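You operate a simulated robot arm through the tools that you are given. There is no shell and no other tool. Be economical: measure what you need, move in short steps, check, and stop when the job is done.

You run a simulated robot arm. Do the job below in one go: nothing can be reset, and whatever is moved stays where it is left.

## Task
Put things in order on the top of the table. At the end: the grey socks is in the grey drain tray; the white socks stands where the green bolt tin stood; the green bolt tin from the top of the table stands where the white tub (marked "GRIT") stood; the blue socks stands where the grey socks stood; the white tub from the top of the table stands where the blue socks stood; whatever was shut is shut again. Leave all else as you found it, and nothing knocked over.

It is judged by the outcome, as a careful person would: the job done as asked, and still so three seconds after it is handed in. It fails if anything else is knocked over, pushed out of place, dropped, spilled or broken.

## Robot
A 6-joint arm with a two-finger parallel gripper, fixed in place. Base frame: the origin is at the foot of the arm, x ahead of it, y to its left, z up; the work surface is at about z = 800. Units: mm, rad, N and s.
With the tool pointing down near the work surface it reaches from about 240 to 640 mm from the base axis. Its first joint turns from -1.152 to 1.152 rad. Payload 2.7 kg.
The tool frame sits at the grasp point between the pads (the TCP): z along the fingers, y along the line on which they close. The tips reach 23 mm beyond it. Largest opening 94 mm; finger width 38, thickness 10; the body of the gripper, 54 by 96 mm, starts 39 mm behind the TCP.
Orientation is told as [roll, pitch, yaw] about the base's x, y, z axes, in that order, counted from this pose: with the fingers straight down and closing along the base's y, the tool's x points along the base's -x, its y along +y and its z along -z.

## Interface
- The arm moves only by the tool send_rows. Its arguments are lists of equal length, an entry for each row: "claw": the finger opening in mm, from 0 to 94; "slide": the shift along the base's x, y, z in mm, a list of three; "dr": the turn, a rotation vector about the base's x, y, z in rad, a list of three. In form: {"claw": [claw, ...], "slide": [[dx, dy, dz], ...], "dr": [[wx, wy, wz], ...]}. A call has 1 to 10 rows; each row is the pose to reach, as a shift and turn from the pose commanded when the call began. A row lasts 0.2 s, in which the tool goes at most 50 mm and 0.15 rad; a call with a longer step from one row to the next is refused whole, and so is a gripper value outside its range. Where a pose cannot be reached the arm comes as near as it can. A force on the tool above 40 N (or 10 N above the force at the start of the call, whichever is more), or a blocked arm, ends the call early, and 0.2 s more pass. The fingers move at their own pace (about 45 mm/s each) and stop on an object; they squeeze with about 31 N. The grip force told is the motor's: it shows also when the fingers shut on nothing. Time passes only in rows, and 0.2 s behind the last, so rows that repeat a pose let the fingers close. The reply holds the time, the measured pose of the TCP, the force on the tool along the base axes, the opening and the grip force, in the units named above and with some noise.
- Cameras (640 x 400 px; columns grow to the right, rows downward): "scene" is fixed at [86, -450.5, 1397.7]; the picture's right is [0.61, -0.79, 0.00], its down [-0.50, -0.38, -0.78] and it looks along [0.62, 0.47, -0.63] (base axes); focal length 313 px, centre (320, 200). "wrist" rides on the gripper at [-39, 0, -44] in the tool frame; the picture's right is [0.00, -1.00, 0.00], its down [0.97, 0.00, -0.24] and it looks along [0.24, 0.00, 0.97] (tool axes); focal length 218 px, centre (320, 200). There is no depth. A picture from a camera that has moved, and an enlarged one, comes with that camera's place and axes in the base frame and with its lens.
- camera(camera): a new picture of that camera. No time passes.
- inspect(camera, box): a new picture of the part [left, top, right, bottom] of that camera's present view, enlarged. No time passes.
- sign_off(): hands the job in; it is judged then, once.

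Work in short steps. Places have to be worked out from the pictures, the camera data and where the tool is seen: move nearer, look again, correct. Check each grasp and each placing, and mend what went wrong. You have 120 turns and 68 pictures in all, those below and enlarged ones among them. Open the gripper and draw the arm clear of the work before you hand the job in, unless the task says otherwise; then end with one line.

The tools are called after "Emit:" as a command line: name --argument value ..., lists and objects as JSON in quotes. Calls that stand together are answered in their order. send_rows: Moves the arm, as the interface text tells. Its arguments: {"type":"object","properties":{"claw":{"type":"array"},"slide":{"type":"array"},"dr":{"type":"array"}},"required":["claw","slide","dr"]} The other tools are called the same way: camera (camera) takes a picture; inspect (camera, box) takes an enlarged picture of a part of a camera's view; sign_off () hands the job in.

At the start:

```text
t: 0.0
eef_pos: [349.1, -185.1, 1151.4]
orientation: [-0.002, 0.0, 0.0]
wrist_force: [0.5, 0.6, -0.4]
width: 94.0
grip_force: 0.2
```

scene: 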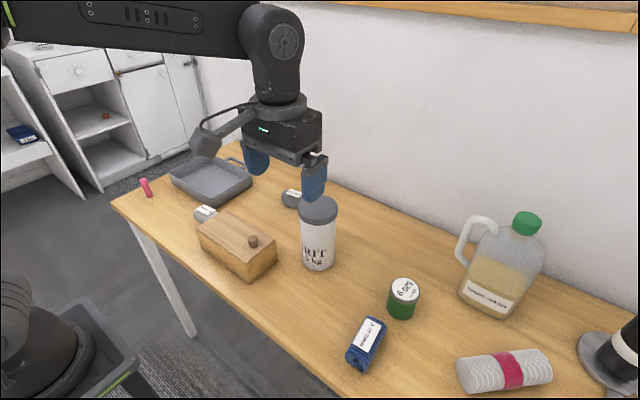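
wrist: 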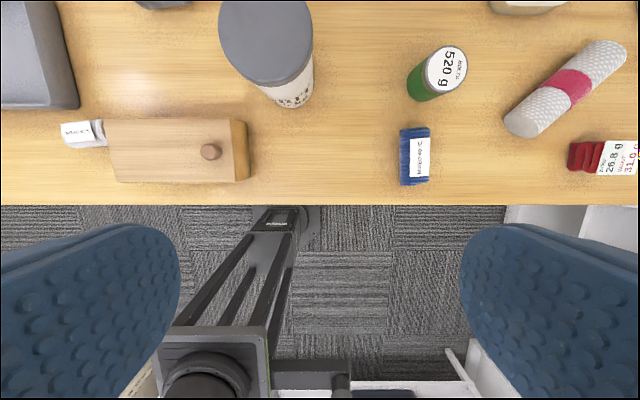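

I begin by enlarging parts of the two views to identify the socks, tin and tub.

Emit:
inspect --camera "scene" --box '[110, 130, 350, 280]'

Emit:
inspect --camera "scene" --box '[320, 200, 640, 400]'

Emit:
inspect --camera "wrist" --box '[0, 0, 320, 200]'

Emit:
inspect --camera "wrist" --box '[320, 0, 640, 200]'

```text
2.67 times, centred on (230, 205) of scene
camera zoom: at [86.0, -450.5, 1397.7], right [0.61, -0.79, 0.0], down [-0.5, -0.38, -0.78], along [0.62, 0.47, -0.63], focal length 835 px, centre (560, 187)
```

zoom: 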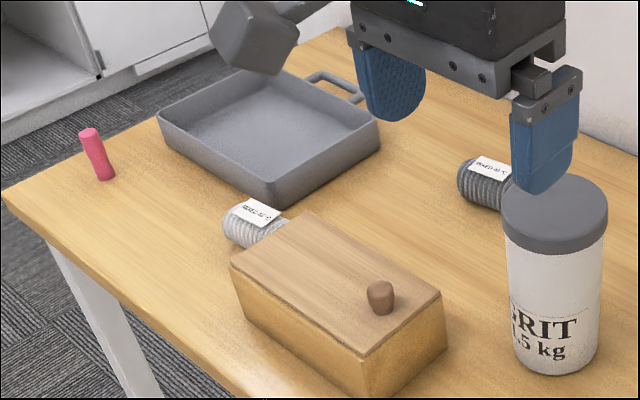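

```text
2.00 times, centred on (480, 300) of scene
camera zoom: at [86.0, -450.5, 1397.7], right [0.61, -0.79, 0.0], down [-0.5, -0.38, -0.78], along [0.62, 0.47, -0.63], focal length 626 px, centre (0, 0)
```

zoom: 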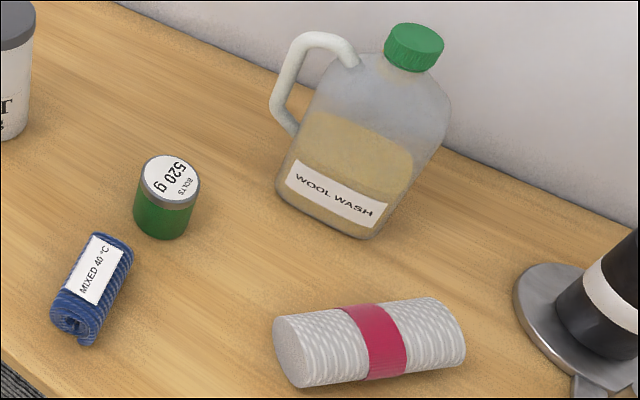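

```text
2.00 times, centred on (160, 100) of wrist
camera zoom: at [387.4, -183.3, 1194.5], right [0.0, -1.0, 0.0], down [-0.97, 0.0, 0.24], along [-0.24, 0.0, -0.97], focal length 436 px, centre (640, 400)
```

zoom: 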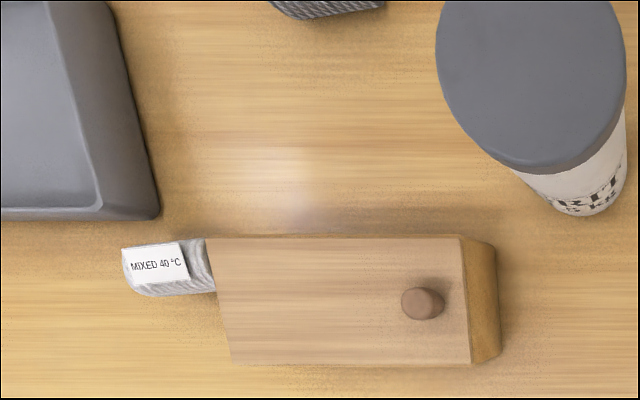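

```text
2.00 times, centred on (480, 100) of wrist
camera zoom: at [387.4, -183.3, 1194.5], right [0.0, -1.0, 0.0], down [-0.97, 0.0, 0.24], along [-0.24, 0.0, -0.97], focal length 436 px, centre (0, 400)
```

zoom: 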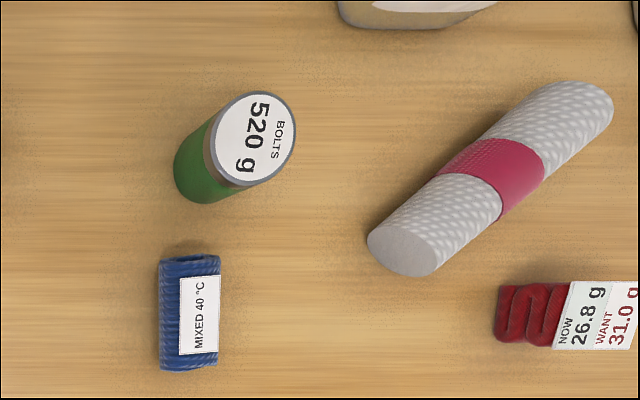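

The sock by the box looks light, the one behind the tub dark; a white one might also be in the wooden box. I move left and forward, staying high, for a better view.

Emit:
send_rows --claw '[94, 94, 94, 94, 94]' --slide '[[20, 45, 0], [40, 90, 0], [60, 135, 0], [80, 175, 0], [80, 175, 0]]' --dr '[[0, 0, 0], [0, 0, 0], [0, 0, 0], [0, 0, 0], [0, 0, 0]]'

Emit:
camera --camera "wrist"

Emit:
camera --camera "scene"

```text
t: 1.2
eef_pos: [428.7, -9.4, 1150.8]
orientation: [-0.001, 0.001, 0.0]
wrist_force: [-0.2, 0.3, -0.2]
width: 94.0
grip_force: 0.1
```

```text
61 pictures are left
camera wrist: at [467.2, -8.2, 1194.0], right [0.0, -1.0, 0.0], down [-0.97, 0.0, 0.24], along [-0.24, 0.0, -0.97], focal length 218 px, centre (320, 200)
```

wrist: 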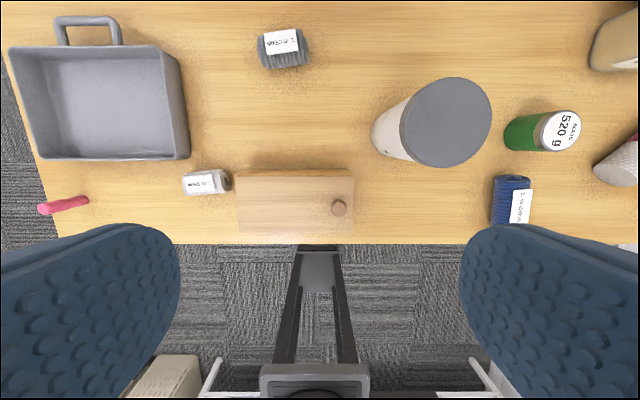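

```text
60 pictures are left
```

scene: 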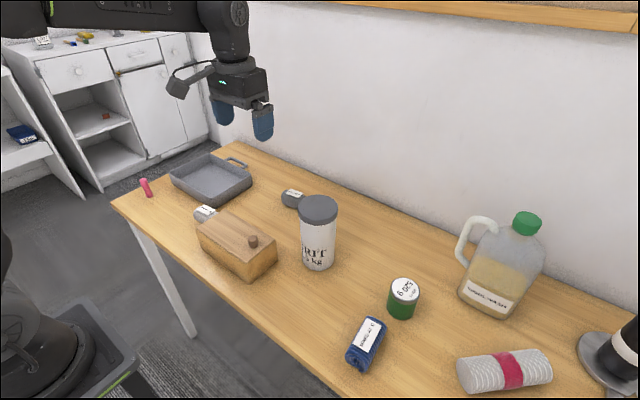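

Emit:
inspect --camera "wrist" --box '[160, 10, 380, 250]'

Emit:
inspect --camera "wrist" --box '[360, 60, 640, 250]'

```text
1.67 times, centred on (270, 130) of wrist
camera zoom: at [467.2, -8.2, 1194.0], right [0.0, -1.0, 0.0], down [-0.97, 0.0, 0.24], along [-0.24, 0.0, -0.97], focal length 364 px, centre (403, 317)
```

zoom: 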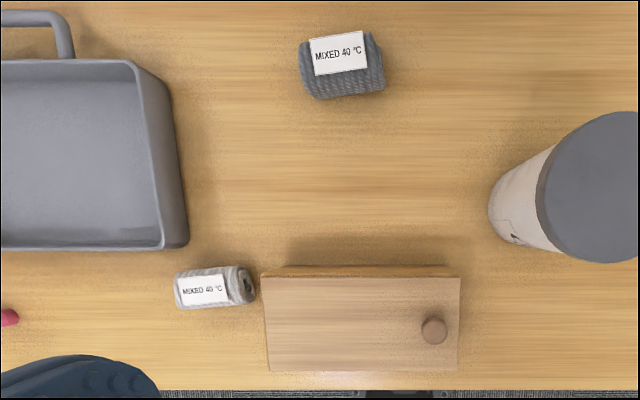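

```text
2.11 times, centred on (500, 155) of wrist
camera zoom: at [467.2, -8.2, 1194.0], right [0.0, -1.0, 0.0], down [-0.97, 0.0, 0.24], along [-0.24, 0.0, -0.97], focal length 460 px, centre (-59, 295)
```

zoom: 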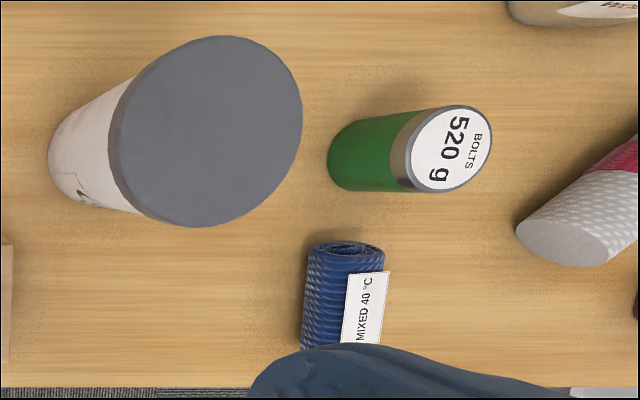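

White sock ≈(406,190), grey ≈(612,45), blue ≈(373,−341), tin ≈(485,−346), tub ≈(485,−133), and the tray floor spans roughly x 460–606, y 257–450. I go above the grey sock, turning so the fingers close along x.

Emit:
send_rows --claw '[94, 94, 94, 94, 94, 94, 94, 94, 94, 94]' --slide '[[17, 6, -10], [34, 12, -20], [51, 18, -30], [68, 24, -40], [85, 30, -50], [102, 36, -60], [119, 42, -80], [136, 48, -100], [153, 54, -120], [170, 54, -140]]' --dr '[[0, 0, 0.15], [0, 0, 0.3], [0, 0, 0.45], [0, 0, 0.6], [0, 0, 0.75], [0, 0, 0.9], [0, 0, 1.05], [0, 0, 1.2], [0, 0, 1.35], [0, 0, 1.47]]'

Emit:
camera --camera "wrist"

```text
t: 3.4
eef_pos: [599.5, 45.6, 1011.0]
orientation: [-0.001, 0.001, 1.473]
wrist_force: [0.1, 0.1, -0.5]
width: 94.2
grip_force: 0.1
```

```text
57 pictures are left
camera wrist: at [602.8, 84.3, 1054.4], right [1.0, -0.1, 0.0], down [-0.1, -0.97, 0.24], along [-0.02, -0.24, -0.97], focal length 218 px, centre (320, 200)
```

wrist: 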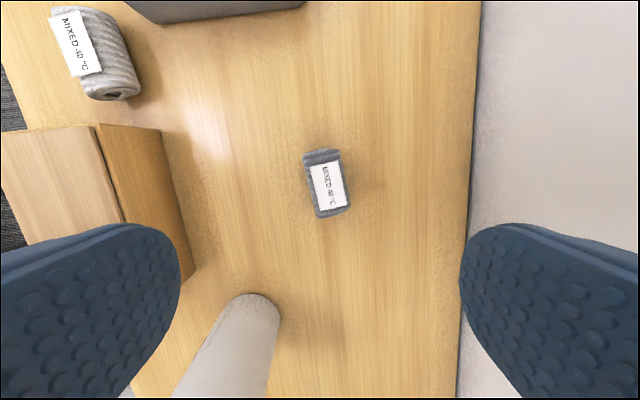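

The grey sock is centred near (607,44), with its axis turned about 0.2 rad from my grip. I turn to suit and descend in two stages.

Emit:
send_rows --claw '[94, 94, 94, 94]' --slide '[[4, 0, -30], [8, -1, -65], [8, -1, -100], [8, -1, -100]]' --dr '[[0, 0, 0.1], [0, 0, 0.2], [0, 0, 0.2], [0, 0, 0.2]]'

Emit:
camera --camera "wrist"

```text
t: 4.4
eef_pos: [607.7, 44.1, 909.9]
orientation: [-0.001, 0.0, 1.671]
wrist_force: [0.4, 0.3, -0.3]
width: 94.1
grip_force: 0.1
```

```text
56 pictures are left
camera wrist: at [603.1, 84.0, 953.0], right [0.99, 0.1, 0.0], down [0.1, -0.97, 0.24], along [0.02, -0.24, -0.97], focal length 218 px, centre (320, 200)
```

wrist: 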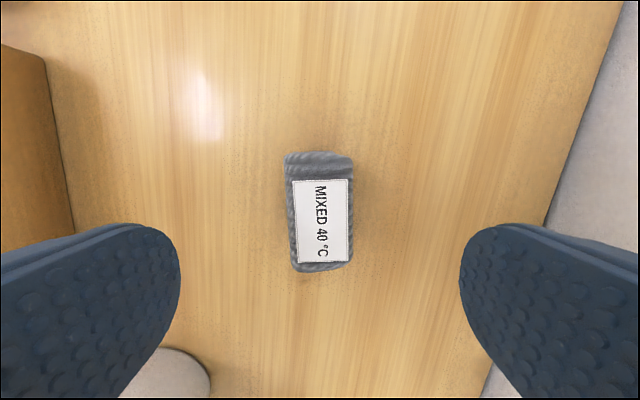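

Well aligned: sock centre ≈(606,45), about 39 wide and 70 long. I descend and close.

Emit:
send_rows --claw '[94, 94, 94, 94, 0, 0, 0, 0, 0]' --slide '[[0, 0, -40], [0, 0, -65], [0, 0, -84], [0, 0, -84], [0, 0, -84], [0, 0, -84], [0, 0, -84], [0, 0, -84], [0, 0, -84]]' --dr '[[0, 0, 0], [0, 0, 0], [0, 0, 0], [0, 0, 0], [0, 0, 0], [0, 0, 0], [0, 0, 0], [0, 0, 0], [0, 0, 0]]'

```text
t: 6.4
eef_pos: [606.6, 41.9, 825.8]
orientation: [0.0, -0.001, 1.67]
wrist_force: [0.4, 0.4, 0.4]
width: 43.4
grip_force: 31.5
```

Gripped at 43 mm. I lift straight up.

Emit:
send_rows --claw '[0, 0, 0, 0, 0]' --slide '[[0, 0, 30], [0, 0, 70], [0, 0, 110], [0, 0, 140], [0, 0, 140]]' --dr '[[0, 0, 0], [0, 0, 0], [0, 0, 0], [0, 0, 0], [0, 0, 0]]'

Emit:
send_rows --claw '[0, 0, 0, 0, 0, 0, 0, 0, 0]' --slide '[[-10, 33, 0], [-20, 66, 0], [-30, 99, 0], [-40, 132, 0], [-50, 165, 0], [-60, 198, 0], [-70, 231, 0], [-85, 268, 0], [-85, 268, 0]]' --dr '[[0, 0, 0], [0, 0, 0], [0, 0, 0], [0, 0, 0], [0, 0, 0], [0, 0, 0], [0, 0, 0], [0, 0, 0], [0, 0, 0]]'

Emit:
camera --camera "wrist"

Emit:
camera --camera "scene"

```text
t: 7.6
eef_pos: [606.6, 44.0, 966.7]
orientation: [0.0, -0.002, 1.67]
wrist_force: [0.0, 0.1, -0.4]
width: 43.2
grip_force: 30.8
```

```text
t: 9.6
eef_pos: [520.9, 311.1, 968.8]
orientation: [0.001, 0.0, 1.67]
wrist_force: [-0.2, -0.5, -0.2]
width: 43.3
grip_force: 31.4
```

```text
55 pictures are left
camera wrist: at [517.5, 352.0, 1011.1], right [1.0, 0.1, 0.0], down [0.1, -0.97, 0.24], along [0.02, -0.24, -0.97], focal length 218 px, centre (320, 200)
```

wrist: 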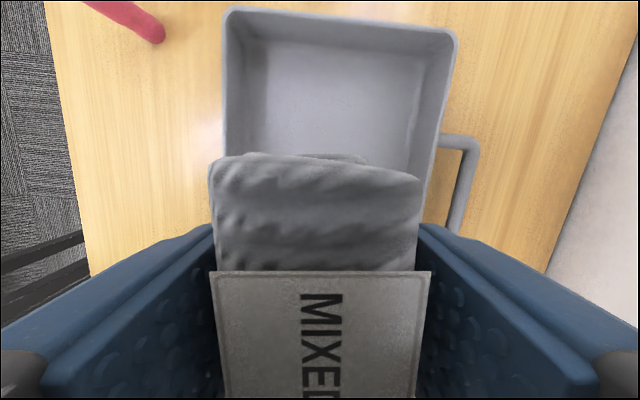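

```text
54 pictures are left
```

scene: 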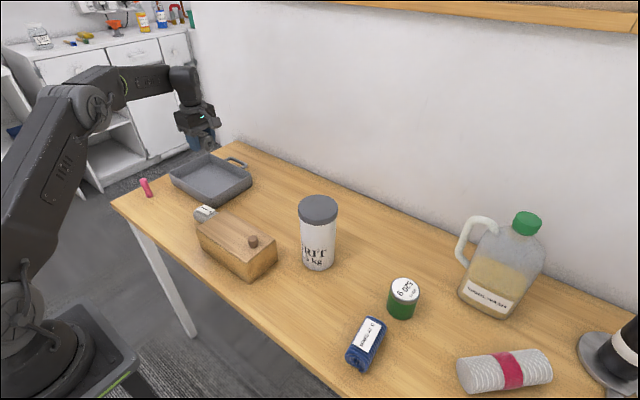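

The tray spans about x 445–600, y 215–435. I lower the sock to its middle and release with a small opening, stopping if it makes contact.

Emit:
send_rows --claw '[0, 0, 0, 0, 0, 0]' --slide '[[2, 5, -40], [4, 10, -80], [4, 10, -110], [4, 10, -125], [4, 10, -133], [4, 10, -133]]' --dr '[[0, 0, 0], [0, 0, 0], [0, 0, 0], [0, 0, 0], [0, 0, 0], [0, 0, 0]]'

```text
t: 11.0
eef_pos: [525.6, 322.0, 834.4]
orientation: [0.001, -0.003, 1.672]
wrist_force: [-0.2, 0.3, -0.3]
width: 43.6
grip_force: 30.9
```

No contact yet; I lower a little more in small steps.

Emit:
send_rows --claw '[0, 0, 0, 0]' --slide '[[0, 0, -2], [0, 0, -4], [0, 0, -5], [0, 0, -5]]' --dr '[[0, 0, 0], [0, 0, 0], [0, 0, 0], [0, 0, 0]]'

Emit:
send_rows --claw '[62, 62, 62, 62]' --slide '[[0, 0, 0], [0, 0, 0], [0, 0, 0], [0, 0, 20]]' --dr '[[0, 0, 0], [0, 0, 0], [0, 0, 0], [0, 0, 0]]'

Emit:
send_rows --claw '[62, 62, 62, 62]' --slide '[[0, 0, 40], [0, 0, 80], [0, 0, 120], [0, 0, 140]]' --dr '[[0, 0, 0], [0, 0, 0], [0, 0, 0], [0, 0, 0]]'

Emit:
camera --camera "wrist"

```text
t: 12.0
eef_pos: [525.7, 322.7, 831.6]
orientation: [-0.002, -0.002, 1.671]
wrist_force: [-2.2, -1.0, 9.6]
width: 43.4
grip_force: 30.6
```

```text
t: 13.0
eef_pos: [526.1, 322.6, 849.4]
orientation: [-0.001, 0.0, 1.67]
wrist_force: [0.3, 0.1, -1.3]
width: 61.8
grip_force: 0.1
```

```text
t: 14.0
eef_pos: [526.2, 319.8, 990.8]
orientation: [-0.001, 0.0, 1.671]
wrist_force: [0.0, -0.5, -0.7]
width: 62.0
grip_force: 0.1
```

```text
53 pictures are left
camera wrist: at [521.8, 360.4, 1033.4], right [1.0, 0.1, 0.0], down [0.1, -0.97, 0.24], along [0.02, -0.24, -0.97], focal length 218 px, centre (320, 200)
```

wrist: 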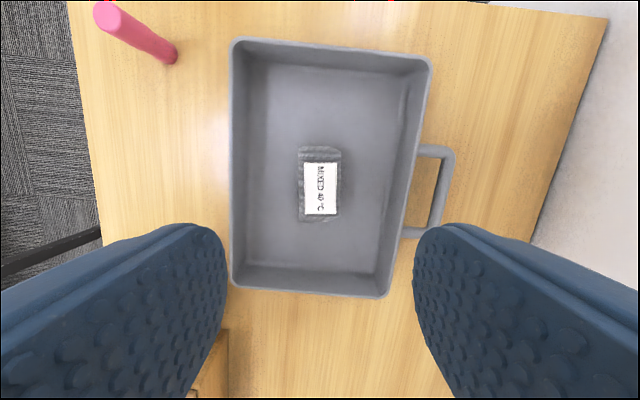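

The grey sock lies in the tray. Next the blue sock: I rise, swing over to it, and turn back to yaw 0.

Emit:
send_rows --claw '[62, 80, 94, 94, 94, 94, 94, 94, 94, 94]' --slide '[[-8, -30, 25], [-16, -60, 50], [-24, -95, 75], [-32, -130, 90], [-40, -165, 90], [-50, -200, 90], [-60, -235, 90], [-70, -270, 90], [-80, -305, 90], [-90, -340, 90]]' --dr '[[0, 0, -0.14], [0, 0, -0.28], [0, 0, -0.42], [0, 0, -0.56], [0, 0, -0.7], [0, 0, -0.84], [0, 0, -0.98], [0, 0, -1.12], [0, 0, -1.26], [0, 0, -1.4]]'

Emit:
send_rows --claw '[94, 94, 94, 94, 94, 94, 94, 94, 94, 94]' --slide '[[-7, -35, 0], [-14, -70, 0], [-21, -105, 0], [-28, -140, 0], [-35, -175, 0], [-42, -210, 0], [-50, -245, 0], [-56, -280, -40], [-63, -315, -85], [-63, -318, -110]]' --dr '[[0, 0, -0.14], [0, 0, -0.27], [0, 0, -0.27], [0, 0, -0.27], [0, 0, -0.27], [0, 0, -0.27], [0, 0, -0.27], [0, 0, -0.27], [0, 0, -0.27], [0, 0, -0.27]]'

Emit:
camera --camera "wrist"

```text
t: 16.2
eef_pos: [437.1, -19.7, 1078.9]
orientation: [0.001, -0.002, 0.269]
wrist_force: [-0.4, 0.5, -0.2]
width: 94.0
grip_force: 0.1
```

```text
refused: row 8 steps farther than a row can; nothing moved
```

```text
52 pictures are left
camera wrist: at [473.4, -8.2, 1122.6], right [0.27, -0.96, 0.0], down [-0.94, -0.26, 0.24], along [-0.23, -0.06, -0.97], focal length 218 px, centre (320, 200)
```

wrist: 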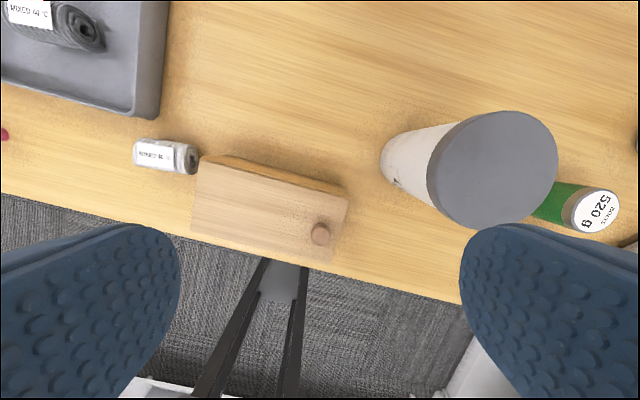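

One step was too long; I resend with smaller ones, staying high over the tub and descending only past it.

Emit:
send_rows --claw '[94, 94, 94, 94, 94, 94, 94, 94, 94, 94]' --slide '[[-7, -35, 0], [-14, -70, 0], [-21, -105, 0], [-28, -140, 0], [-35, -175, 0], [-42, -210, 0], [-50, -245, 0], [-56, -280, -25], [-63, -315, -50], [-63, -318, -80]]' --dr '[[0, 0, -0.14], [0, 0, -0.27], [0, 0, -0.27], [0, 0, -0.27], [0, 0, -0.27], [0, 0, -0.27], [0, 0, -0.27], [0, 0, -0.27], [0, 0, -0.27], [0, 0, -0.27]]'

Emit:
camera --camera "wrist"

```text
t: 18.4
eef_pos: [373.0, -338.7, 997.6]
orientation: [0.001, 0.0, 0.001]
wrist_force: [0.5, -0.5, 0.4]
width: 93.9
grip_force: 0.0
```

```text
51 pictures are left
camera wrist: at [411.8, -336.5, 1041.5], right [0.0, -1.0, 0.0], down [-0.97, 0.0, 0.24], along [-0.24, 0.0, -0.97], focal length 218 px, centre (320, 200)
```

wrist: 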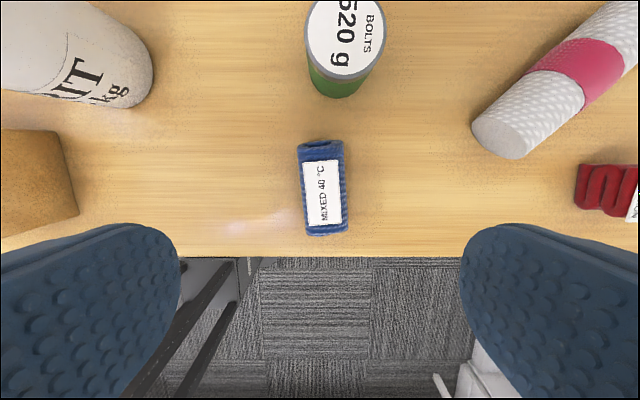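

Blue sock ≈(371,−340), tilted about 0.07 rad. I descend, close and check.

Emit:
send_rows --claw '[94, 94, 94, 94, 94, 0, 0, 0, 0, 0]' --slide '[[-2, -1, -45], [-2, -1, -90], [-2, -1, -130], [-2, -1, -160], [-2, -1, -171], [-2, -1, -171], [-2, -1, -171], [-2, -1, -171], [-2, -1, -171], [-2, -1, -171]]' --dr '[[0, 0, 0.07], [0, 0, 0.07], [0, 0, 0.07], [0, 0, 0.07], [0, 0, 0.07], [0, 0, 0.07], [0, 0, 0.07], [0, 0, 0.07], [0, 0, 0.07], [0, 0, 0.07]]'

```text
t: 20.6
eef_pos: [370.1, -337.2, 829.1]
orientation: [-0.001, 0.001, 0.069]
wrist_force: [0.4, 0.9, 0.2]
width: 49.4
grip_force: 30.4
```

Gripped at 49 mm. I lift high enough to clear the tub.

Emit:
send_rows --claw '[0, 0, 0, 0, 0, 0, 0]' --slide '[[0, 0, 35], [0, 0, 75], [0, 0, 115], [0, 0, 155], [0, 0, 195], [0, 0, 235], [0, 0, 240]]' --dr '[[0, 0, 0], [0, 0, 0], [0, 0, 0], [0, 0, 0], [0, 0, 0], [0, 0, 0], [0, 0, 0]]'

Emit:
send_rows --claw '[0, 0, 0, 0, 0, 0, 0, 0, 0, 0]' --slide '[[20, 34, 0], [40, 68, 0], [60, 102, 0], [80, 136, 0], [100, 170, 0], [120, 204, 0], [140, 238, 0], [165, 275, 0], [190, 312, 0], [215, 350, 0]]' --dr '[[0, 0, 0.14], [0, 0, 0.28], [0, 0, 0.42], [0, 0, 0.56], [0, 0, 0.7], [0, 0, 0.84], [0, 0, 0.98], [0, 0, 1.12], [0, 0, 1.26], [0, 0, 1.4]]'

Emit:
send_rows --claw '[0, 0, 0, 0, 0, 0, 0]' --slide '[[22, 33, 0], [22, 33, -35], [22, 33, -75], [22, 33, -115], [22, 33, -155], [22, 33, -190], [22, 33, -200]]' --dr '[[0, 0, 0.14], [0, 0, 0.2], [0, 0, 0.2], [0, 0, 0.2], [0, 0, 0.2], [0, 0, 0.2], [0, 0, 0.2]]'

```text
t: 22.2
eef_pos: [370.7, -337.8, 1069.3]
orientation: [0.0, 0.0, 0.071]
wrist_force: [0.4, -0.2, -0.4]
width: 49.3
grip_force: 31.4
```

```text
t: 24.4
eef_pos: [584.6, 13.5, 1069.0]
orientation: [0.001, 0.002, 1.474]
wrist_force: [-0.2, -0.5, -0.2]
width: 49.6
grip_force: 31.4
```

```text
t: 26.0
eef_pos: [606.7, 45.7, 866.3]
orientation: [0.002, 0.001, 1.669]
wrist_force: [-0.3, -0.1, -0.7]
width: 49.7
grip_force: 30.9
```

Above the grey sock's old place. I lower to the height it was gripped at, then release and rise.

Emit:
send_rows --claw '[0, 0, 0, 0, 0]' --slide '[[0, -1, -20], [0, -1, -32], [0, -1, -36], [0, -1, -38], [0, -1, -38]]' --dr '[[0, 0, 0], [0, 0, 0], [0, 0, 0], [0, 0, 0], [0, 0, 0]]'

Emit:
send_rows --claw '[75, 75, 75, 75, 75, 75, 75, 75]' --slide '[[0, 0, 0], [0, 0, 0], [0, 0, 0], [0, 0, 25], [0, 0, 60], [0, 0, 100], [0, 0, 145], [0, 0, 190]]' --dr '[[0, 0, 0], [0, 0, 0], [0, 0, 0], [0, 0, 0], [0, 0, 0], [0, 0, 0], [0, 0, 0], [0, 0, 0]]'

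Emit:
camera --camera "wrist"

```text
t: 27.2
eef_pos: [606.4, 45.0, 829.9]
orientation: [0.0, -0.001, 1.67]
wrist_force: [0.6, -0.8, -1.2]
width: 49.7
grip_force: 30.8
```

```text
t: 29.0
eef_pos: [606.7, 44.6, 1020.2]
orientation: [0.001, 0.0, 1.669]
wrist_force: [0.6, -0.1, 0.2]
width: 75.1
grip_force: 0.0
```

```text
50 pictures are left
camera wrist: at [602.6, 84.0, 1064.2], right [1.0, 0.1, 0.0], down [0.1, -0.97, 0.24], along [0.02, -0.24, -0.97], focal length 218 px, centre (320, 200)
```

wrist: 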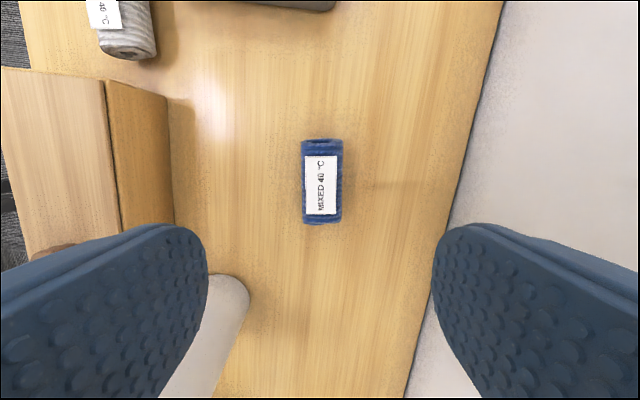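

The blue sock sits on the grey one's place. Next the tub: I rise, move above it and turn back to yaw 0 for a look.

Emit:
send_rows --claw '[94, 94, 94, 94, 94, 94, 94, 94, 94, 94]' --slide '[[0, 0, 35], [-5, -5, 70], [-20, -25, 100], [-35, -50, 110], [-50, -75, 110], [-65, -100, 110], [-80, -125, 110], [-95, -150, 110], [-110, -165, 110], [-125, -180, 110]]' --dr '[[0, 0, -0.14], [0, 0, -0.29], [0, 0, -0.44], [0, 0, -0.59], [0, 0, -0.74], [0, 0, -0.89], [0, 0, -1.04], [0, 0, -1.19], [0, 0, -1.34], [0, 0, -1.48]]'

Emit:
send_rows --claw '[94, 94]' --slide '[[0, 0, 0], [0, 0, 0]]' --dr '[[0, 0, -0.14], [0, 0, -0.19]]'

Emit:
camera --camera "wrist"

Emit:
camera --camera "scene"

```text
t: 31.2
eef_pos: [482.5, -135.6, 1129.3]
orientation: [0.0, 0.0, 0.187]
wrist_force: [0.5, -0.4, 0.0]
width: 93.8
grip_force: 0.0
```

```text
t: 31.8
eef_pos: [482.3, -136.4, 1129.7]
orientation: [0.001, 0.001, -0.002]
wrist_force: [-0.1, -0.7, 0.3]
width: 94.1
grip_force: 0.0
```

```text
49 pictures are left
camera wrist: at [521.3, -134.4, 1173.5], right [0.0, -1.0, 0.0], down [-0.97, 0.0, 0.24], along [-0.24, 0.0, -0.97], focal length 218 px, centre (320, 200)
```

wrist: 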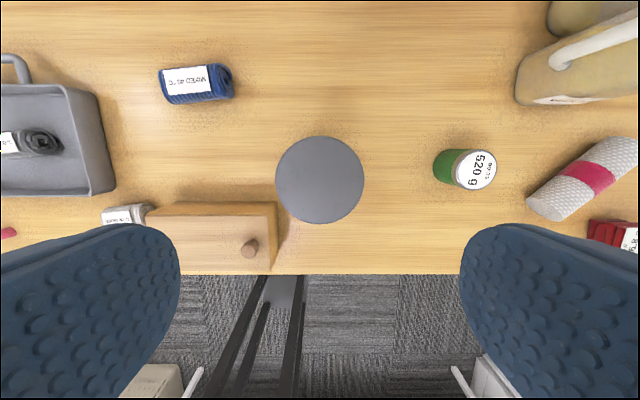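

```text
48 pictures are left
```

scene: 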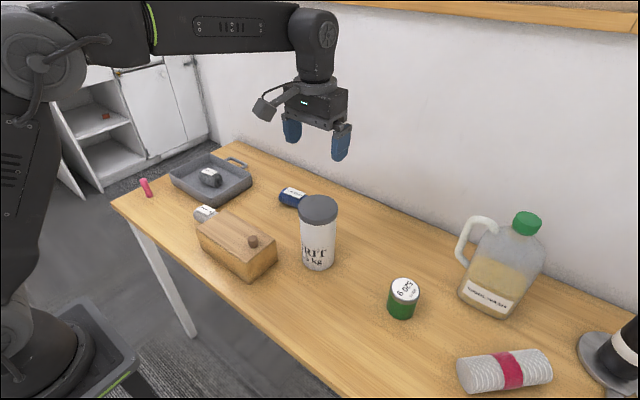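

I enlarge the cap to measure its diameter and centre precisely.

Emit:
inspect --camera "wrist" --box '[240, 120, 400, 220]'

Emit:
inspect --camera "scene" --box '[270, 185, 366, 285]'

```text
4.00 times, centred on (320, 170) of wrist
camera zoom: at [521.3, -134.4, 1173.5], right [0.0, -1.0, 0.0], down [-0.97, 0.0, 0.24], along [-0.24, 0.0, -0.97], focal length 873 px, centre (320, 320)
```

zoom: 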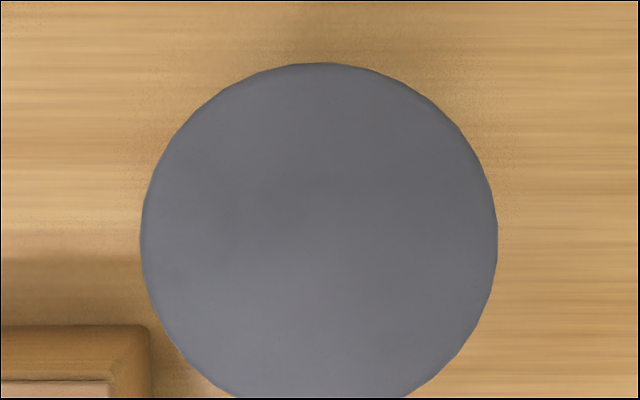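

```text
4.00 times, centred on (318, 235) of scene
camera zoom: at [86.0, -450.5, 1397.7], right [0.61, -0.79, 0.0], down [-0.5, -0.38, -0.78], along [0.62, 0.47, -0.63], focal length 1253 px, centre (328, 60)
```

zoom: 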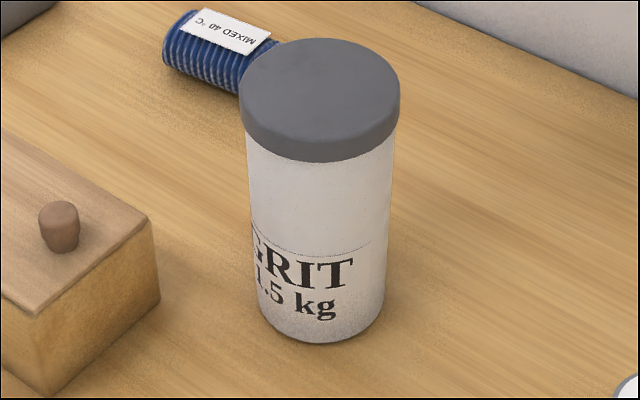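

Cap is about 87 mm across, top near z 964, centred on the tool's y and 6.6 mm ahead in x. I descend to just above it and check again.

Emit:
send_rows --claw '[94, 94, 94, 94, 94]' --slide '[[6.6, 0, -40], [6.6, 0, -80], [6.6, 0, -115], [6.6, 0, -125], [6.6, 0, -125]]' --dr '[[0, 0, 0], [0, 0, 0], [0, 0, 0], [0, 0, 0], [0, 0, 0]]'

Emit:
camera --camera "wrist"

Emit:
inspect --camera "scene" --box '[250, 120, 410, 280]'

```text
t: 33.0
eef_pos: [489.7, -136.2, 1004.5]
orientation: [0.001, -0.003, -0.001]
wrist_force: [0.4, 0.9, -0.6]
width: 94.1
grip_force: 0.0
```

```text
45 pictures are left
camera wrist: at [528.2, -134.4, 1048.0], right [0.0, -1.0, 0.0], down [-0.97, 0.0, 0.24], along [-0.24, 0.0, -0.97], focal length 218 px, centre (320, 200)
```

wrist: 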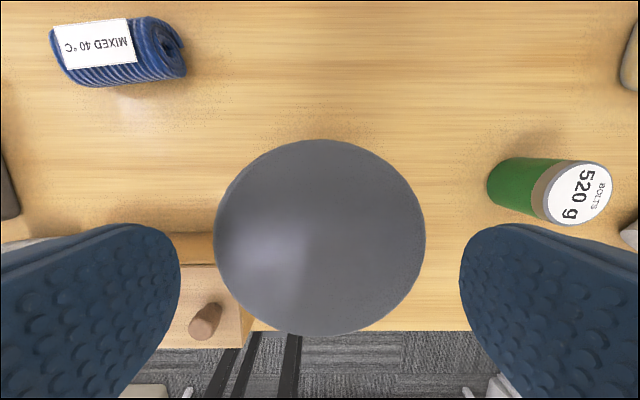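

```text
2.50 times, centred on (330, 200) of scene
camera zoom: at [86.0, -450.5, 1397.7], right [0.61, -0.79, 0.0], down [-0.5, -0.38, -0.78], along [0.62, 0.47, -0.63], focal length 783 px, centre (295, 200)
```

zoom: 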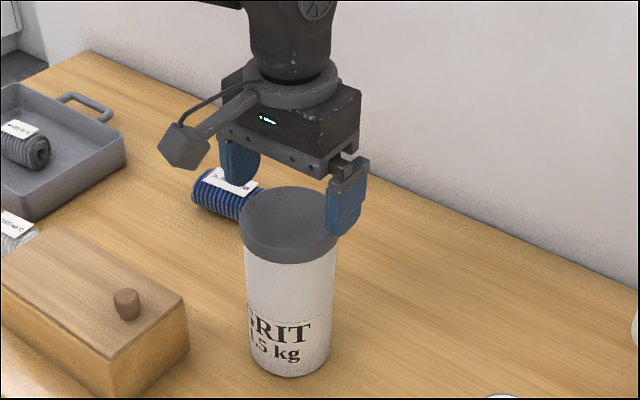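

Still centred, cap 86–87 mm. I ease down slowly to z≈938 and grip.

Emit:
send_rows --claw '[94, 94, 94, 94, 94, 94, 94]' --slide '[[1, 0, -12], [1, 0, -22], [1, 0, -32], [1, 0, -42], [1, 0, -52], [1, 0, -62], [1, 0, -66]]' --dr '[[0, 0, 0], [0, 0, 0], [0, 0, 0], [0, 0, 0], [0, 0, 0], [0, 0, 0], [0, 0, 0]]'

Emit:
send_rows --claw '[0, 0, 0]' --slide '[[0, 0, 0], [0, 0, 0], [0, 0, 0]]' --dr '[[0, 0, 0], [0, 0, 0], [0, 0, 0]]'

```text
t: 34.6
eef_pos: [490.3, -135.8, 939.0]
orientation: [0.001, 0.0, -0.001]
wrist_force: [0.6, 0.3, -0.3]
width: 94.2
grip_force: 0.0
```

```text
t: 35.4
eef_pos: [489.9, -134.3, 938.9]
orientation: [0.001, 0.001, -0.001]
wrist_force: [0.2, 2.2, 0.3]
width: 81.1
grip_force: 30.5
```

Gripped at 81 mm. I lift a little and check in the scene.

Emit:
send_rows --claw '[0, 0, 0, 0]' --slide '[[0, 0, 8], [0, 0, 20], [0, 0, 35], [0, 0, 35]]' --dr '[[0, 0, 0], [0, 0, 0], [0, 0, 0], [0, 0, 0]]'

Emit:
inspect --camera "scene" --box '[250, 120, 410, 280]'

```text
t: 36.4
eef_pos: [490.5, -134.9, 973.4]
orientation: [0.0, -0.001, -0.001]
wrist_force: [-0.1, -0.3, -14.7]
width: 81.1
grip_force: 31.2
```

```text
2.50 times, centred on (330, 200) of scene
camera zoom: at [86.2, -450.6, 1397.7], right [0.61, -0.79, 0.0], down [-0.5, -0.38, -0.78], along [0.62, 0.47, -0.63], focal length 783 px, centre (295, 200)
```

zoom: 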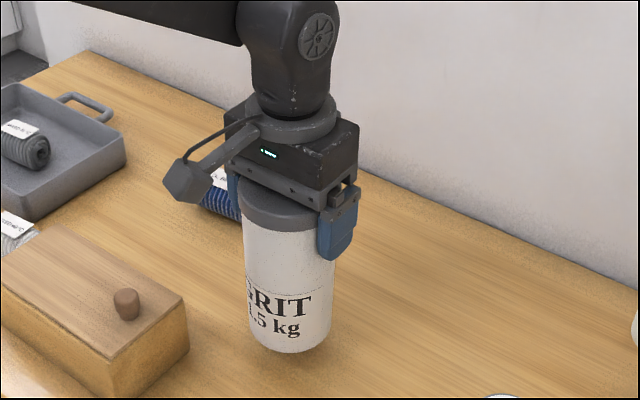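

The tub hangs securely (14.7 N). I raise it and carry it gently on a diagonal to the blue sock's old place (371,−339), clear of the tin.

Emit:
send_rows --claw '[0, 0, 0, 0, 0, 0, 0, 0, 0, 0]' --slide '[[0, 0, 20], [-5, -9, 40], [-20, -34, 50], [-37, -63, 50], [-54, -92, 50], [-71, -121, 50], [-88, -150, 50], [-104, -178, 50], [-115, -197, 50], [-119, -204, 50]]' --dr '[[0, 0, 0], [0, 0, 0], [0, 0, 0], [0, 0, 0], [0, 0, 0], [0, 0, 0], [0, 0, 0], [0, 0, 0], [0, 0, 0], [0, 0, 0]]'

Emit:
camera --camera "scene"

```text
t: 38.6
eef_pos: [371.2, -339.1, 1024.5]
orientation: [-0.001, 0.0, -0.001]
wrist_force: [0.5, -0.1, -14.7]
width: 81.2
grip_force: 31.2
```

```text
42 pictures are left
```

scene: 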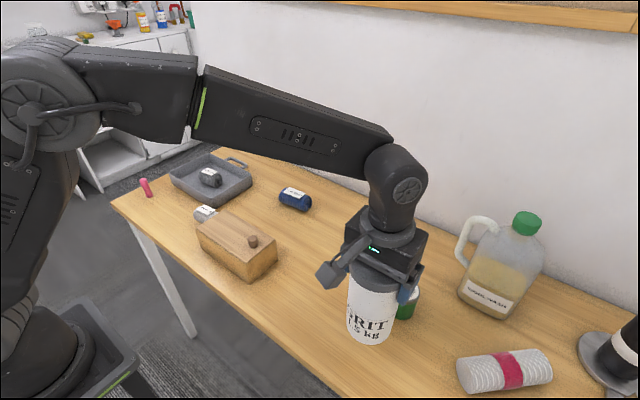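

Over the target; I lower to the grip height, slowly at the end.

Emit:
send_rows --claw '[0, 0, 0, 0, 0, 0, 0, 0]' --slide '[[0, 0, -25], [0, 0, -50], [0, 0, -68], [0, 0, -76], [0, 0, -81], [0, 0, -83.5], [0, 0, -85], [0, 0, -85.5]]' --dr '[[0, 0, 0], [0, 0, 0], [0, 0, 0], [0, 0, 0], [0, 0, 0], [0, 0, 0], [0, 0, 0], [0, 0, 0]]'

```text
t: 40.4
eef_pos: [371.2, -339.3, 938.6]
orientation: [-0.001, -0.001, 0.0]
wrist_force: [-2.6, 1.7, -4.8]
width: 81.1
grip_force: 31.0
```

The table carries most of the weight. I release and rise straight up slowly at first.

Emit:
send_rows --claw '[94, 94, 94, 94]' --slide '[[0, 0, -0.5], [0, 0, -0.5], [0, 0, -0.5], [0, 0, -0.5]]' --dr '[[0, 0, 0], [0, 0, 0], [0, 0, 0], [0, 0, 0]]'

Emit:
send_rows --claw '[94, 94, 94, 94, 94, 94, 94, 94]' --slide '[[0, 0, 10], [0, 0, 22], [0, 0, 36], [0, 0, 50], [0, 0, 70], [0, 0, 100], [0, 0, 140], [0, 0, 170]]' --dr '[[0, 0, 0], [0, 0, 0], [0, 0, 0], [0, 0, 0], [0, 0, 0], [0, 0, 0], [0, 0, 0], [0, 0, 0]]'

Emit:
camera --camera "wrist"

Emit:
camera --camera "scene"

```text
t: 41.4
eef_pos: [372.7, -339.3, 938.3]
orientation: [0.001, 0.0, 0.001]
wrist_force: [0.1, 0.2, 0.0]
width: 94.1
grip_force: 0.1
```

```text
t: 43.2
eef_pos: [371.9, -338.6, 1107.0]
orientation: [-0.001, 0.001, 0.0]
wrist_force: [0.7, -0.7, -0.6]
width: 94.1
grip_force: 0.1
```

```text
41 pictures are left
camera wrist: at [410.2, -337.5, 1151.7], right [0.0, -1.0, 0.0], down [-0.97, 0.0, 0.24], along [-0.24, 0.0, -0.97], focal length 218 px, centre (320, 200)
```

wrist: 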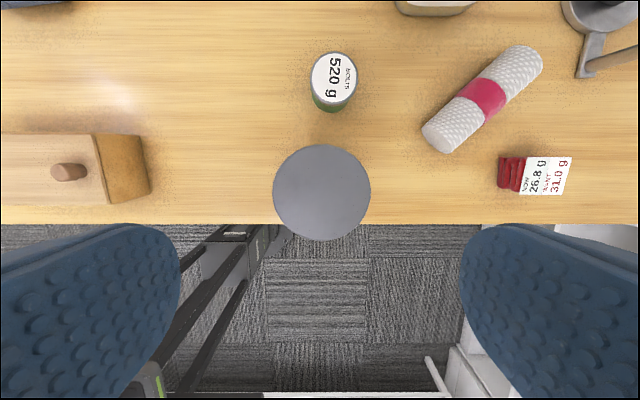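

```text
40 pictures are left
```

scene: 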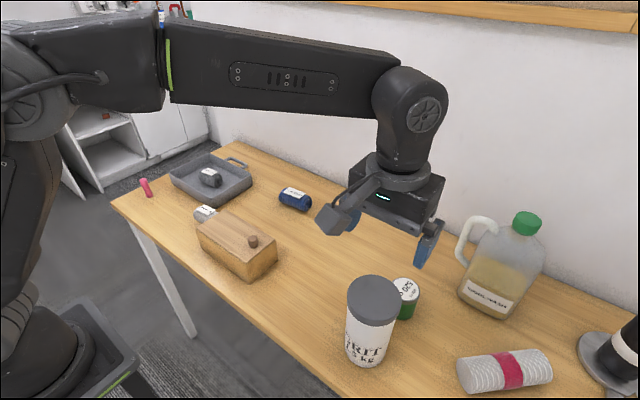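

The tub stands upright on the blue sock's old place. Now above the tin for a closer look.

Emit:
send_rows --claw '[94, 94, 94, 94, 94, 94]' --slide '[[35, -4, 0], [75, -8, 0], [115, -13, 0], [115, -13, -40], [115, -13, -85], [115, -13, -100]]' --dr '[[0, 0, 0], [0, 0, 0], [0, 0, 0], [0, 0, 0], [0, 0, 0], [0, 0, 0]]'

Emit:
camera --camera "wrist"

```text
t: 44.6
eef_pos: [487.3, -351.8, 1007.6]
orientation: [-0.001, -0.002, 0.0]
wrist_force: [0.3, -0.6, -0.2]
width: 94.0
grip_force: 0.0
```

```text
39 pictures are left
camera wrist: at [525.0, -351.3, 1051.6], right [0.0, -1.0, 0.0], down [-0.97, 0.0, 0.24], along [-0.24, 0.0, -0.97], focal length 218 px, centre (320, 200)
```

wrist: 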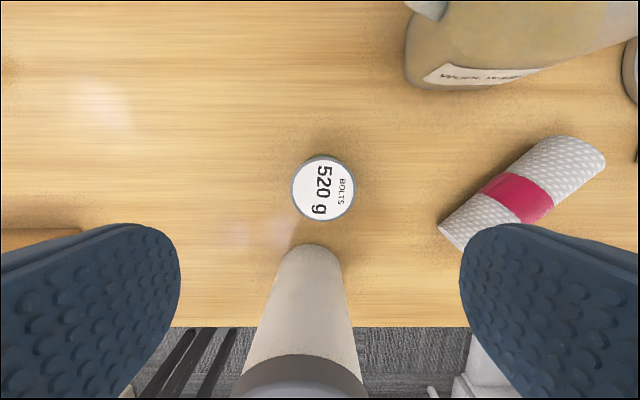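

Tin centre ≈(489,−354), 53 mm wide. I descend to z≈852 and grip.

Emit:
send_rows --claw '[94, 94, 94, 94, 94, 0, 0, 0, 0]' --slide '[[2, -2, -40], [2, -2, -85], [2, -2, -125], [2, -2, -150], [2, -2, -156], [2, -2, -156], [2, -2, -156], [2, -2, -156], [2, -2, -156]]' --dr '[[0, 0, 0], [0, 0, 0], [0, 0, 0], [0, 0, 0], [0, 0, 0], [0, 0, 0], [0, 0, 0], [0, 0, 0], [0, 0, 0]]'

```text
t: 45.4
eef_pos: [490.3, -355.7, 906.6]
orientation: [-0.012, -0.005, 0.0]
wrist_force: [1.2, 0.1, 4.5]
width: 94.3
grip_force: 0.0
stopped in row 3: the force on the tool passed its limit (the readings are from after the stop); the commanded pose is now the measured one
```

Something was touched at z≈906. I look before moving.

Emit:
camera --camera "scene"

Emit:
camera --camera "wrist"

```text
38 pictures are left
```

scene: 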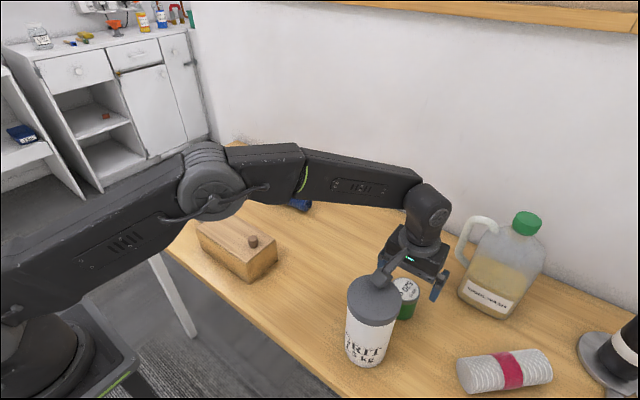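

```text
37 pictures are left
camera wrist: at [529.1, -354.0, 950.5], right [0.0, -1.0, 0.01], down [-0.97, 0.0, 0.23], along [-0.23, -0.01, -0.97], focal length 218 px, centre (320, 200)
```

wrist: 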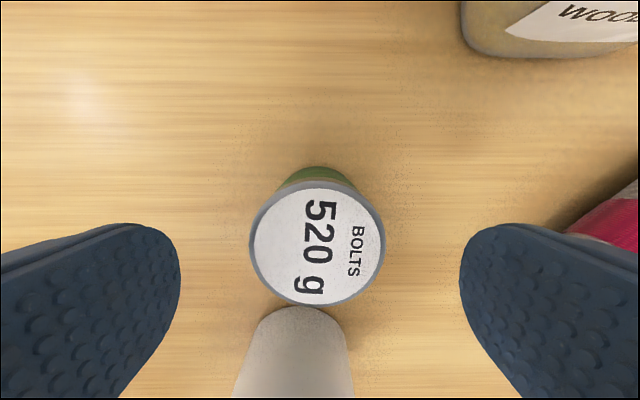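

The block on the bracket that juts toward −x from the gripper touched the tub's cap. I rise straight up, then will approach the tin with that bracket turned toward +y.

Emit:
send_rows --claw '[94, 94, 94, 94]' --slide '[[0, 0, 15], [0, 0, 50], [0, 0, 95], [0, 0, 140]]' --dr '[[0.006, 0.002, 0], [0.012, 0.005, 0], [0.012, 0.005, 0], [0.012, 0.005, 0]]'

Emit:
camera --camera "wrist"

Emit:
inspect --camera "scene" --box '[300, 230, 460, 390]'

```text
t: 46.4
eef_pos: [489.8, -354.5, 1046.3]
orientation: [0.002, 0.0, 0.0]
wrist_force: [0.6, 0.8, -1.4]
width: 93.9
grip_force: 0.1
```

```text
36 pictures are left
camera wrist: at [529.0, -353.9, 1089.6], right [0.0, -1.0, 0.0], down [-0.97, 0.0, 0.24], along [-0.24, 0.0, -0.97], focal length 218 px, centre (320, 200)
```

wrist: 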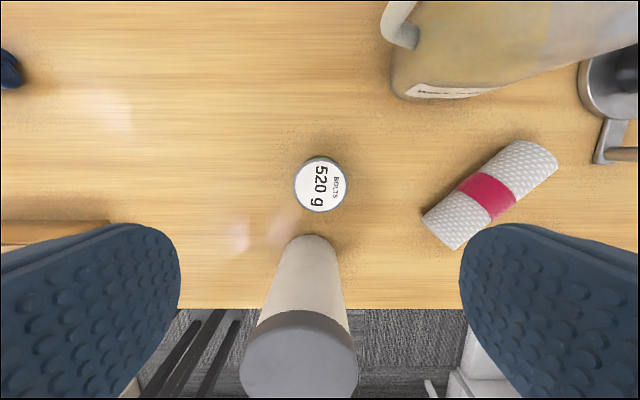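

```text
2.50 times, centred on (380, 310) of scene
camera zoom: at [86.0, -450.5, 1397.7], right [0.61, -0.79, 0.0], down [-0.5, -0.38, -0.78], along [0.62, 0.47, -0.63], focal length 783 px, centre (170, -75)
```

zoom: 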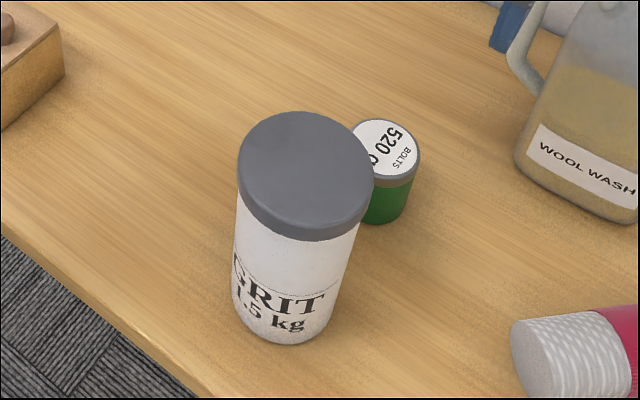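

The tub and tin are undisturbed. I turn by −90° here, high above everything.

Emit:
send_rows --claw '[94, 94, 94, 94, 94, 94, 94, 94, 94, 94]' --slide '[[0, 0, 0], [0, 0, 0], [0, 0, 0], [0, 0, 0], [0, 0, 0], [0, 0, 0], [0, 0, 0], [0, 0, 0], [0, 0, 0], [0, 0, 0]]' --dr '[[0, 0, -0.15], [0, 0, -0.3], [0, 0, -0.45], [0, 0, -0.6], [0, 0, -0.75], [0, 0, -0.9], [0, 0, -1.05], [0, 0, -1.2], [0, 0, -1.35], [0, 0, -1.5]]'

Emit:
send_rows --claw '[80, 80, 80]' --slide '[[0, 0, -10], [0, 0, -40], [0, 0, -60]]' --dr '[[0, 0, -0.07], [0, 0, -0.07], [0, 0, -0.07]]'

Emit:
camera --camera "wrist"

Emit:
camera --camera "scene"

```text
t: 48.6
eef_pos: [490.8, -355.3, 1045.7]
orientation: [0.0, 0.0, -1.501]
wrist_force: [0.1, -0.1, 0.6]
width: 94.2
grip_force: 0.1
```

```text
t: 49.4
eef_pos: [489.3, -354.2, 985.6]
orientation: [0.0, 0.0, -1.571]
wrist_force: [-0.1, 0.2, -0.1]
width: 80.0
grip_force: 0.0
```

```text
34 pictures are left
camera wrist: at [490.2, -393.0, 1028.8], right [-1.0, 0.0, 0.0], down [0.0, 0.97, 0.24], along [0.0, 0.24, -0.97], focal length 218 px, centre (320, 200)
```

wrist: 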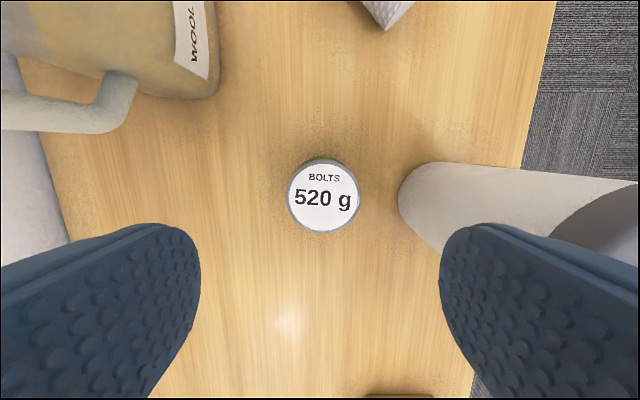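

```text
33 pictures are left
```

scene: 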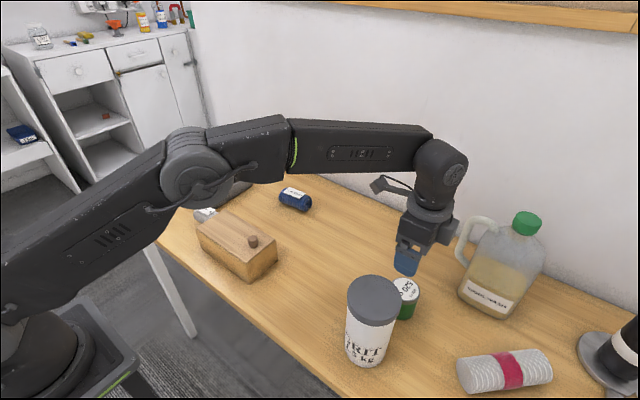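

Bracket now points to +y, away from the tub, and the tin is centred. I descend in steps to z≈852.

Emit:
send_rows --claw '[78, 78, 78, 78, 78]' --slide '[[0, -1, -30], [0, -1, -60], [0, -1, -90], [0, -1, -115], [0, -1, -133]]' --dr '[[0, 0, 0], [0, 0, 0], [0, 0, 0], [0, 0, 0], [0, 0, 0]]'

Emit:
send_rows --claw '[0, 0, 0, 0]' --slide '[[0, 0, 0], [0, 0, 0], [0, 0, 0], [0, 0, 0]]' --dr '[[0, 0, 0], [0, 0, 0], [0, 0, 0], [0, 0, 0]]'

```text
t: 50.6
eef_pos: [491.1, -356.6, 853.3]
orientation: [0.001, 0.0, -1.57]
wrist_force: [0.7, 0.1, 1.3]
width: 78.1
grip_force: 0.1
```

```text
t: 51.6
eef_pos: [490.3, -356.8, 852.8]
orientation: [0.001, -0.001, -1.568]
wrist_force: [-1.0, -2.4, -0.3]
width: 57.4
grip_force: 31.2
```

Gripped at 57 mm. I lift and carry the tin along y to the tub's old place.

Emit:
send_rows --claw '[0, 0, 0, 0, 0, 0, 0, 0, 0, 0]' --slide '[[0, 0, 25], [0, 0, 60], [0, 10, 90], [0, 45, 100], [0, 80, 100], [0, 115, 100], [0, 150, 100], [0, 185, 100], [0, 212, 100], [0, 221, 100]]' --dr '[[0, 0, 0], [0, 0, 0], [0, 0, 0], [0, 0, 0], [0, 0, 0], [0, 0, 0], [0, 0, 0], [0, 0, 0], [0, 0, 0], [0, 0, 0]]'

Emit:
camera --camera "scene"

```text
t: 53.8
eef_pos: [491.1, -134.5, 952.7]
orientation: [0.0, 0.002, -1.571]
wrist_force: [0.5, 0.4, -5.8]
width: 57.7
grip_force: 31.1
```

```text
32 pictures are left
```

scene: 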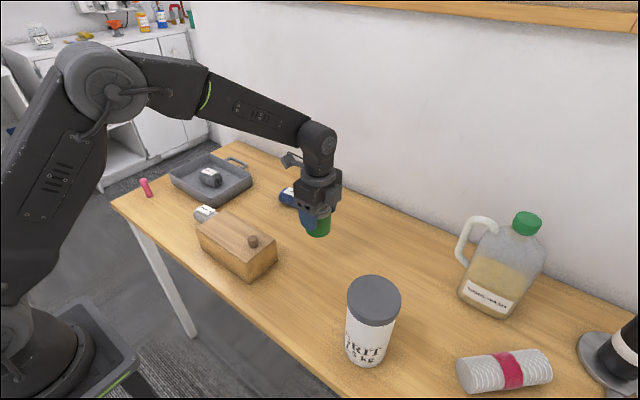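

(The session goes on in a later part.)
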